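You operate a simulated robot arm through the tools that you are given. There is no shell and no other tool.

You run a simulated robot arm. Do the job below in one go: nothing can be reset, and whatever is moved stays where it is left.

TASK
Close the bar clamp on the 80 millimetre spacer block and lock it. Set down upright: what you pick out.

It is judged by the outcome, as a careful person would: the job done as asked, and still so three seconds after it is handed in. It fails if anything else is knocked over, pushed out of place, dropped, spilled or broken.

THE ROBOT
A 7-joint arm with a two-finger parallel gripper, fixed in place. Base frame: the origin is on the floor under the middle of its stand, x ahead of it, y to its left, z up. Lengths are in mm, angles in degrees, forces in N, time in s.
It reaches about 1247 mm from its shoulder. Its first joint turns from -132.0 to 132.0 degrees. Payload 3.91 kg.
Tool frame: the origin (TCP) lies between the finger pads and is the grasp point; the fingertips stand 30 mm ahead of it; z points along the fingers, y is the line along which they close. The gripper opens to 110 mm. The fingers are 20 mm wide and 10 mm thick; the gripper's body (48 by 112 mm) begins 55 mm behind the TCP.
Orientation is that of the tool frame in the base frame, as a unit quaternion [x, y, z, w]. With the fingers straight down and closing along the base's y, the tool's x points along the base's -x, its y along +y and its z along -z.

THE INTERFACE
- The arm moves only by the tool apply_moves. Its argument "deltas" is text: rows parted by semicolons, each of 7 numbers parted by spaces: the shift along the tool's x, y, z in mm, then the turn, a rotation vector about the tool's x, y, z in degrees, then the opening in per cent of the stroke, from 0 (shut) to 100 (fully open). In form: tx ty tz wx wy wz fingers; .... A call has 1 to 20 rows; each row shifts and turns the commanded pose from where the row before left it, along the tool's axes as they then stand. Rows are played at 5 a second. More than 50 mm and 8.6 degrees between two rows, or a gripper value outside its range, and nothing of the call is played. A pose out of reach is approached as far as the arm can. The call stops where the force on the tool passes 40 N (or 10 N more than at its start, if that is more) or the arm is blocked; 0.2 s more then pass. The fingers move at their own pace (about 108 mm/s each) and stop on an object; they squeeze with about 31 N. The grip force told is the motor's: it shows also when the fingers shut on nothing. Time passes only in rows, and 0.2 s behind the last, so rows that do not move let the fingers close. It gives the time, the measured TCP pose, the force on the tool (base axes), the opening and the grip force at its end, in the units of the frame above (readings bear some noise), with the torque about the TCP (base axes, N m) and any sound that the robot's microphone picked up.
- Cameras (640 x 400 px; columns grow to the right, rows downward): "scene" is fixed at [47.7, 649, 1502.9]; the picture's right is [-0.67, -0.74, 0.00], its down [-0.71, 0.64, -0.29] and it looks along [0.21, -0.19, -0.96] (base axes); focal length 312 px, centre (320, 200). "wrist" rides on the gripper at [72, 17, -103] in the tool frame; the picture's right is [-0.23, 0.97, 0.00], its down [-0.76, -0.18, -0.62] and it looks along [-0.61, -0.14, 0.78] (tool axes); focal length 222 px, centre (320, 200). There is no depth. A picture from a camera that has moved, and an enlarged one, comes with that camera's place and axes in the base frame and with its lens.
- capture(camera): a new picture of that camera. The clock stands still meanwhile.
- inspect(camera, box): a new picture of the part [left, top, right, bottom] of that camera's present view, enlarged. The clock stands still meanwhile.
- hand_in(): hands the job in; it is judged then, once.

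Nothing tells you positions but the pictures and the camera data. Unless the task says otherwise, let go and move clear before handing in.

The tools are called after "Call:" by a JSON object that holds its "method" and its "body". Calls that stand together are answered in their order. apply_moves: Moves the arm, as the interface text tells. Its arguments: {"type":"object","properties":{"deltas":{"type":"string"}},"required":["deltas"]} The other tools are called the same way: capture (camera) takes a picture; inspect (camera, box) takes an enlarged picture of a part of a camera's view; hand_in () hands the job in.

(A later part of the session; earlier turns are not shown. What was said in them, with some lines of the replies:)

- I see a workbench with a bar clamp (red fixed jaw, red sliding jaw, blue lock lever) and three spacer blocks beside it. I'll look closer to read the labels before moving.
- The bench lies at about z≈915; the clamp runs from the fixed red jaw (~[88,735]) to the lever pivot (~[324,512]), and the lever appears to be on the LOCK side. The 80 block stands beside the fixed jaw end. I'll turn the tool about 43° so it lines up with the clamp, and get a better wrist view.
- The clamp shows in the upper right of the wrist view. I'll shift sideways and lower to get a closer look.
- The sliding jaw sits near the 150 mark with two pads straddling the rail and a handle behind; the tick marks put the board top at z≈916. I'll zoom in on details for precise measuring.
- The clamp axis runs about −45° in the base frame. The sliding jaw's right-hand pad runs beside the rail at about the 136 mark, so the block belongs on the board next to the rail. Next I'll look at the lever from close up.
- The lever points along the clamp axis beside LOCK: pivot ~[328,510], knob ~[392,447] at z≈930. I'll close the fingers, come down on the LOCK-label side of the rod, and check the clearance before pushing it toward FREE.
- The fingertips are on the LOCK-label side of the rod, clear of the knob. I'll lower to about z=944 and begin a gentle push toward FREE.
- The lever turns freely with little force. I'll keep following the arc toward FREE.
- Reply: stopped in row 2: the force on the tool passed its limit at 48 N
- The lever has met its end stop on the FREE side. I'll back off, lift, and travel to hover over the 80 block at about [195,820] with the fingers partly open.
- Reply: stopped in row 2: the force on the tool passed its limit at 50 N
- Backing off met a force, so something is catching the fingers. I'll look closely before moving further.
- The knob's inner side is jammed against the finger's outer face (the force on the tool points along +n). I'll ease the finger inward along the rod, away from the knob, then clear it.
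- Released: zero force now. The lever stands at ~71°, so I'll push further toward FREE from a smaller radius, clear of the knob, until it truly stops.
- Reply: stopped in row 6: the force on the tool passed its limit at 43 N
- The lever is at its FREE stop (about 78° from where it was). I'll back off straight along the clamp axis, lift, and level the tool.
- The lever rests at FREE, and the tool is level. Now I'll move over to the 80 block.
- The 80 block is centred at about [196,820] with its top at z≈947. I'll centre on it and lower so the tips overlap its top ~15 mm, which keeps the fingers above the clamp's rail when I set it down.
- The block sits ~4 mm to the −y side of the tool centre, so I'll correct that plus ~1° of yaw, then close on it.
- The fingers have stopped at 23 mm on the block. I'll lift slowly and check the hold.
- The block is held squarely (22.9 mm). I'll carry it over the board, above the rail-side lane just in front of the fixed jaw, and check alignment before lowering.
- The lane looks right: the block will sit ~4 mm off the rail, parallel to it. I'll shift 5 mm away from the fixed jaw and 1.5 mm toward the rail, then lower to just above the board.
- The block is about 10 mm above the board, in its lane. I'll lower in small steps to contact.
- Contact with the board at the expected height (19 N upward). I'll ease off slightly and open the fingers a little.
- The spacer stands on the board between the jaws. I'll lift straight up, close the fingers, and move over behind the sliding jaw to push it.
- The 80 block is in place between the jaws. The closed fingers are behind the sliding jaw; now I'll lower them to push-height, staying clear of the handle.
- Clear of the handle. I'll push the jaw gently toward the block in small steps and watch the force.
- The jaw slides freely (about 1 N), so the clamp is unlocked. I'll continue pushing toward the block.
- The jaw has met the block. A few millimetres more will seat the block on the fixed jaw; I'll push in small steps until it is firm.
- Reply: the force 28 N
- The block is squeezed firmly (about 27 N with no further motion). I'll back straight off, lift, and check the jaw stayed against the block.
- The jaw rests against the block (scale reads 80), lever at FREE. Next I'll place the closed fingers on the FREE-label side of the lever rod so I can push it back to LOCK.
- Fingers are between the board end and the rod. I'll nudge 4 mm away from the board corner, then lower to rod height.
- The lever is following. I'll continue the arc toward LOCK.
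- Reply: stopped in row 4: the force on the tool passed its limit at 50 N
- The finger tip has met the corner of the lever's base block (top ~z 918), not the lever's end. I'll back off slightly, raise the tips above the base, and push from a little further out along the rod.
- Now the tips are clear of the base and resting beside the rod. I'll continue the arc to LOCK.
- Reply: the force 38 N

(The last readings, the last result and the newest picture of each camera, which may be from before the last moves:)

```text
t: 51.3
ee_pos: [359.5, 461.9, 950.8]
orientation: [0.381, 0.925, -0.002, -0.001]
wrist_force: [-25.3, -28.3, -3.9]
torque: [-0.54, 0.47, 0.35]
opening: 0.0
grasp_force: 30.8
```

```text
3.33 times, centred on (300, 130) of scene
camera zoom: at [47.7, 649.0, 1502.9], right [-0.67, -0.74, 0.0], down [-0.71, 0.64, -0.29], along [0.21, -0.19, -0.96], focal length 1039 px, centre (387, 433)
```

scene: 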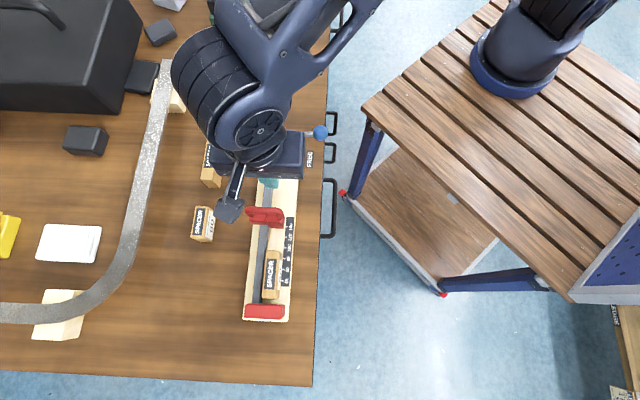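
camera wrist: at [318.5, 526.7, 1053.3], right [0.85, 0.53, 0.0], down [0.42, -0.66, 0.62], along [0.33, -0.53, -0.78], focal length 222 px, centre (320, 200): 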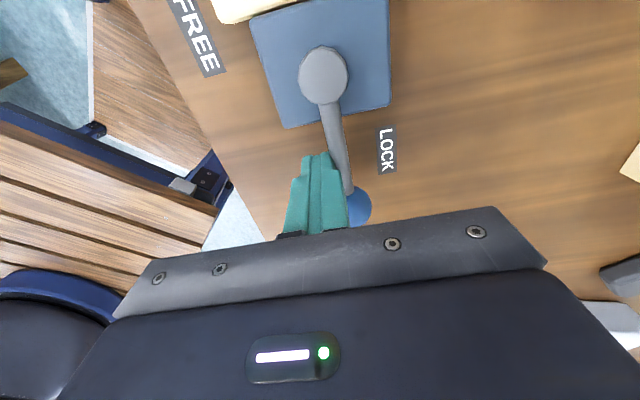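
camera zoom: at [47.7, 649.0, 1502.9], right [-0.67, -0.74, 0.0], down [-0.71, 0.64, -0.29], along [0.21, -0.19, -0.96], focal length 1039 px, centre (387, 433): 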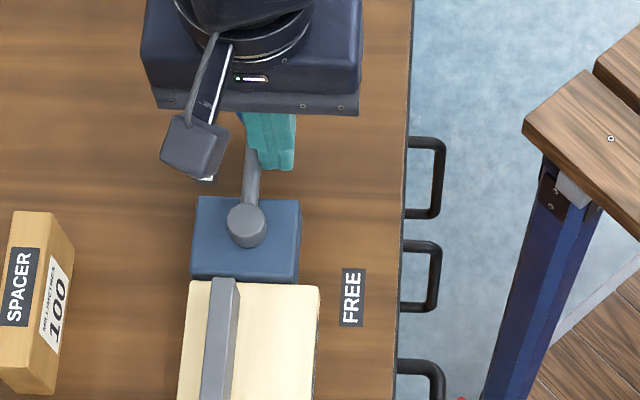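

The lever is hard against its LOCK stop (38 N reaction, same position as at the start). I'll back off and lift, then inspect the result.

Call:
{"method": "apply_moves", "body": {"deltas": "0 -2 0 0 0 0 0; 0 -4 0 0 0 0 0; 0 -6 0 0 0 0 0; 0 0 -40 0 0 0 0; 0 0 -45 0 0 0 0; 0 0 -45 0 0 0 0; 0 0 -45 0 0 0 0; 0 0 0 0 0 0 0"}}

Call:
{"method": "capture", "body": {"camera": "scene"}}

Call:
{"method": "capture", "body": {"camera": "wrist"}}

Call:
{"method": "inspect", "body": {"camera": "scene", "box": [236, 220, 300, 330]}}

```text
t: 53.1
ee_pos: [352.0, 457.3, 1126.0]
orientation: [0.381, 0.924, -0.001, 0.0]
wrist_force: [-0.3, -0.1, -0.1]
torque: [-0.02, 0.0, 0.01]
opening: 0.0
grasp_force: 31.3
```

```text
taken
```

scene: 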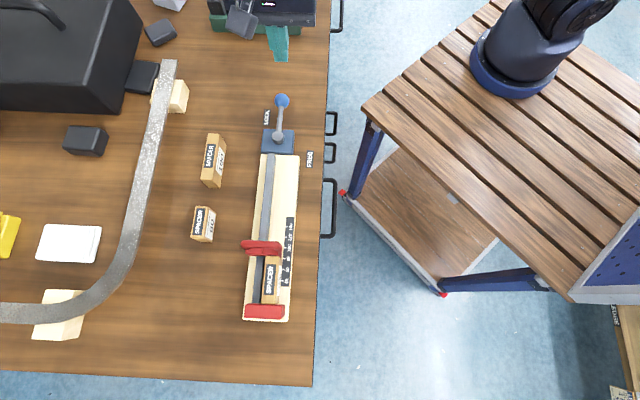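

```text
taken
camera wrist: at [311.4, 520.8, 1228.7], right [0.85, 0.53, 0.0], down [0.42, -0.66, 0.62], along [0.33, -0.53, -0.78], focal length 222 px, centre (320, 200)
```

wrist: 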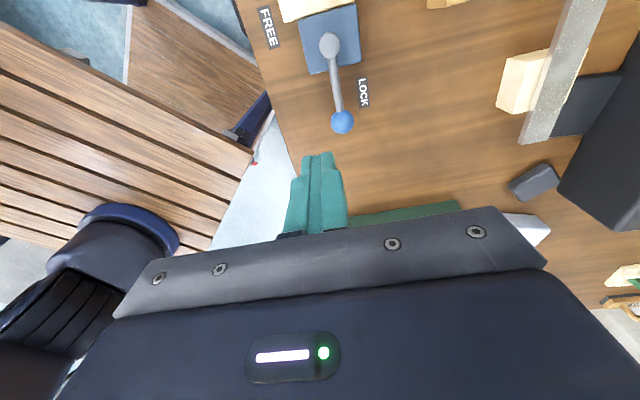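

```text
3.64 times, centred on (268, 275) of scene
camera zoom: at [47.7, 649.0, 1502.9], right [-0.67, -0.74, 0.0], down [-0.71, 0.64, -0.29], along [0.21, -0.19, -0.96], focal length 1134 px, centre (509, -73)
```

zoom: 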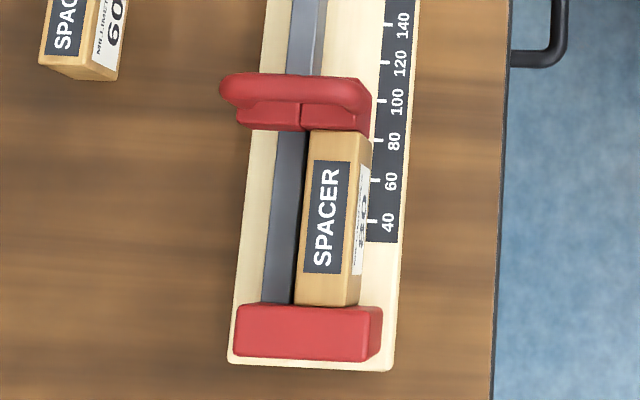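

The block is between the jaws and the lever at LOCK. I'll check the details against the starting pictures: knob position, jaw contact, and that the board hasn't shifted.

Call:
{"method": "inspect", "body": {"camera": "scene", "box": [240, 85, 304, 125]}}

Call:
{"method": "inspect", "body": {"camera": "scene", "box": [236, 288, 300, 328]}}

Call:
{"method": "inspect", "body": {"camera": "scene", "box": [236, 230, 300, 270]}}

```text
10.00 times, centred on (272, 105) of scene
camera zoom: at [47.7, 649.0, 1502.9], right [-0.67, -0.74, 0.0], down [-0.71, 0.64, -0.29], along [0.21, -0.19, -0.96], focal length 3118 px, centre (800, 1150)
```

zoom: 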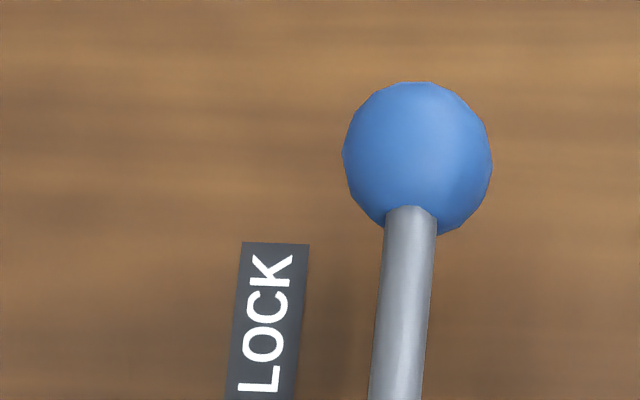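

```text
10.00 times, centred on (268, 308) of scene
camera zoom: at [47.7, 649.0, 1502.9], right [-0.67, -0.74, 0.0], down [-0.71, 0.64, -0.29], along [0.21, -0.19, -0.96], focal length 3118 px, centre (840, -880)
```

zoom: 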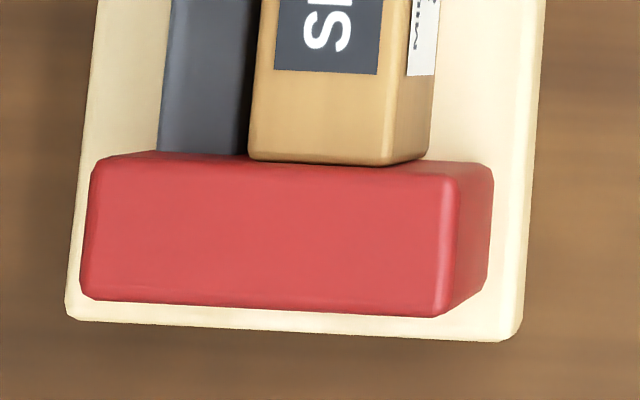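

```text
10.00 times, centred on (268, 250) of scene
camera zoom: at [47.7, 649.0, 1502.9], right [-0.67, -0.74, 0.0], down [-0.71, 0.64, -0.29], along [0.21, -0.19, -0.96], focal length 3118 px, centre (840, -300)
```

zoom: 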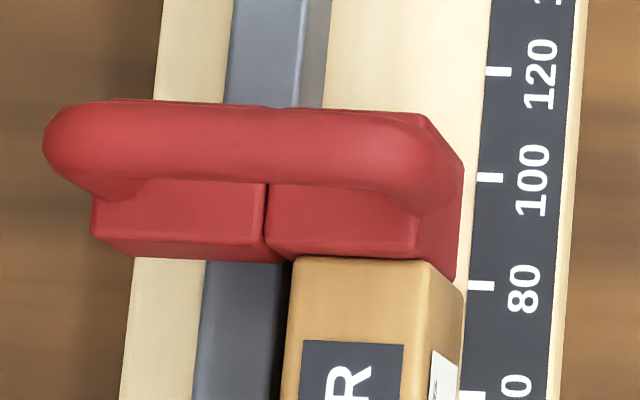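

The knob is exactly where LOCK was at the start, the board and the other spacers haven't moved, and both jaws bear on the upright 80 block. I'll rise a little further clear and take one last look before handing in.

Call:
{"method": "apply_moves", "body": {"deltas": "0 0 -40 0 0 0 0; 0 0 -40 0 0 0 30; 0 0 0 0 0 0 30; 0 0 0 0 0 0 30; 0 0 0 0 0 0 30"}}

Call:
{"method": "capture", "body": {"camera": "scene"}}

Call:
{"method": "inspect", "body": {"camera": "scene", "box": [180, 90, 340, 330]}}

```text
t: 54.3
ee_pos: [354.1, 457.2, 1203.9]
orientation: [0.381, 0.924, -0.002, 0.0]
wrist_force: [-0.8, 0.2, -0.1]
torque: [-0.01, 0.02, 0.01]
opening: 32.9
grasp_force: 0.0
```

```text
taken
```

scene: 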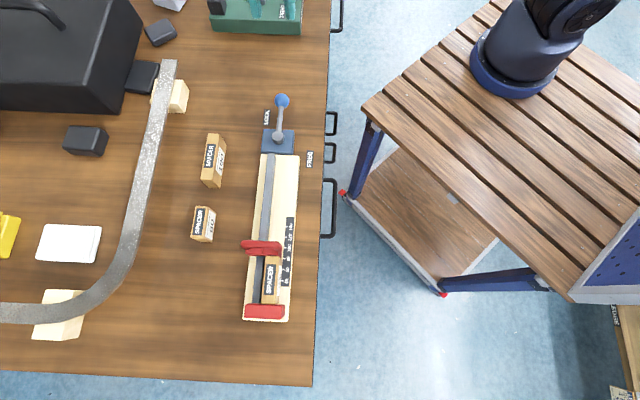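

```text
1.67 times, centred on (260, 210) of scene
camera zoom: at [47.7, 649.0, 1502.9], right [-0.67, -0.74, 0.0], down [-0.71, 0.64, -0.29], along [0.21, -0.19, -0.96], focal length 520 px, centre (420, 183)
```

zoom: 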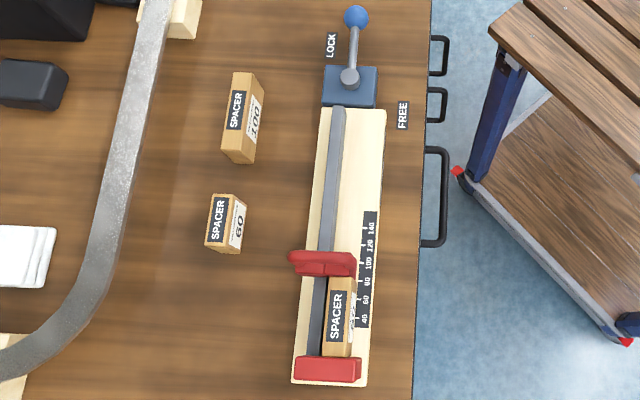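

The 80 mm spacer stands upright between the jaws, the sliding jaw is closed on it, and the lever is at LOCK. Everything else is where it was and the arm is clear, so I'm handing in.

Call:
{"method": "hand_in", "body": {}}

```text
The job is handed in.
```

The bar clamp is closed on the 80 mm spacer and the lever is back at LOCK. I've handed the job in, and no verdict came back.

- **Spacer:** the 80 mm block stands upright on the clamp board beside the rail, with both jaws against it. I pushed the sliding jaw until the block stopped moving, at about 27 N.
- **Lock:** I first turned the lever to FREE so the jaw could slide. Then I turned it back until it hit its stop, and the knob is exactly where it was at the start. I did not tug on the jaw afterwards to test the lock.
- **Surroundings:** the 60 and 100 mm spacers and the clamp board look unmoved in the final pictures, and the arm is raised clear.

While turning the lever, the fingers jammed briefly against its knob and later bumped the corner of its base. The force limit stopped each push at about 50 N, and I saw nothing moved or damaged by it.
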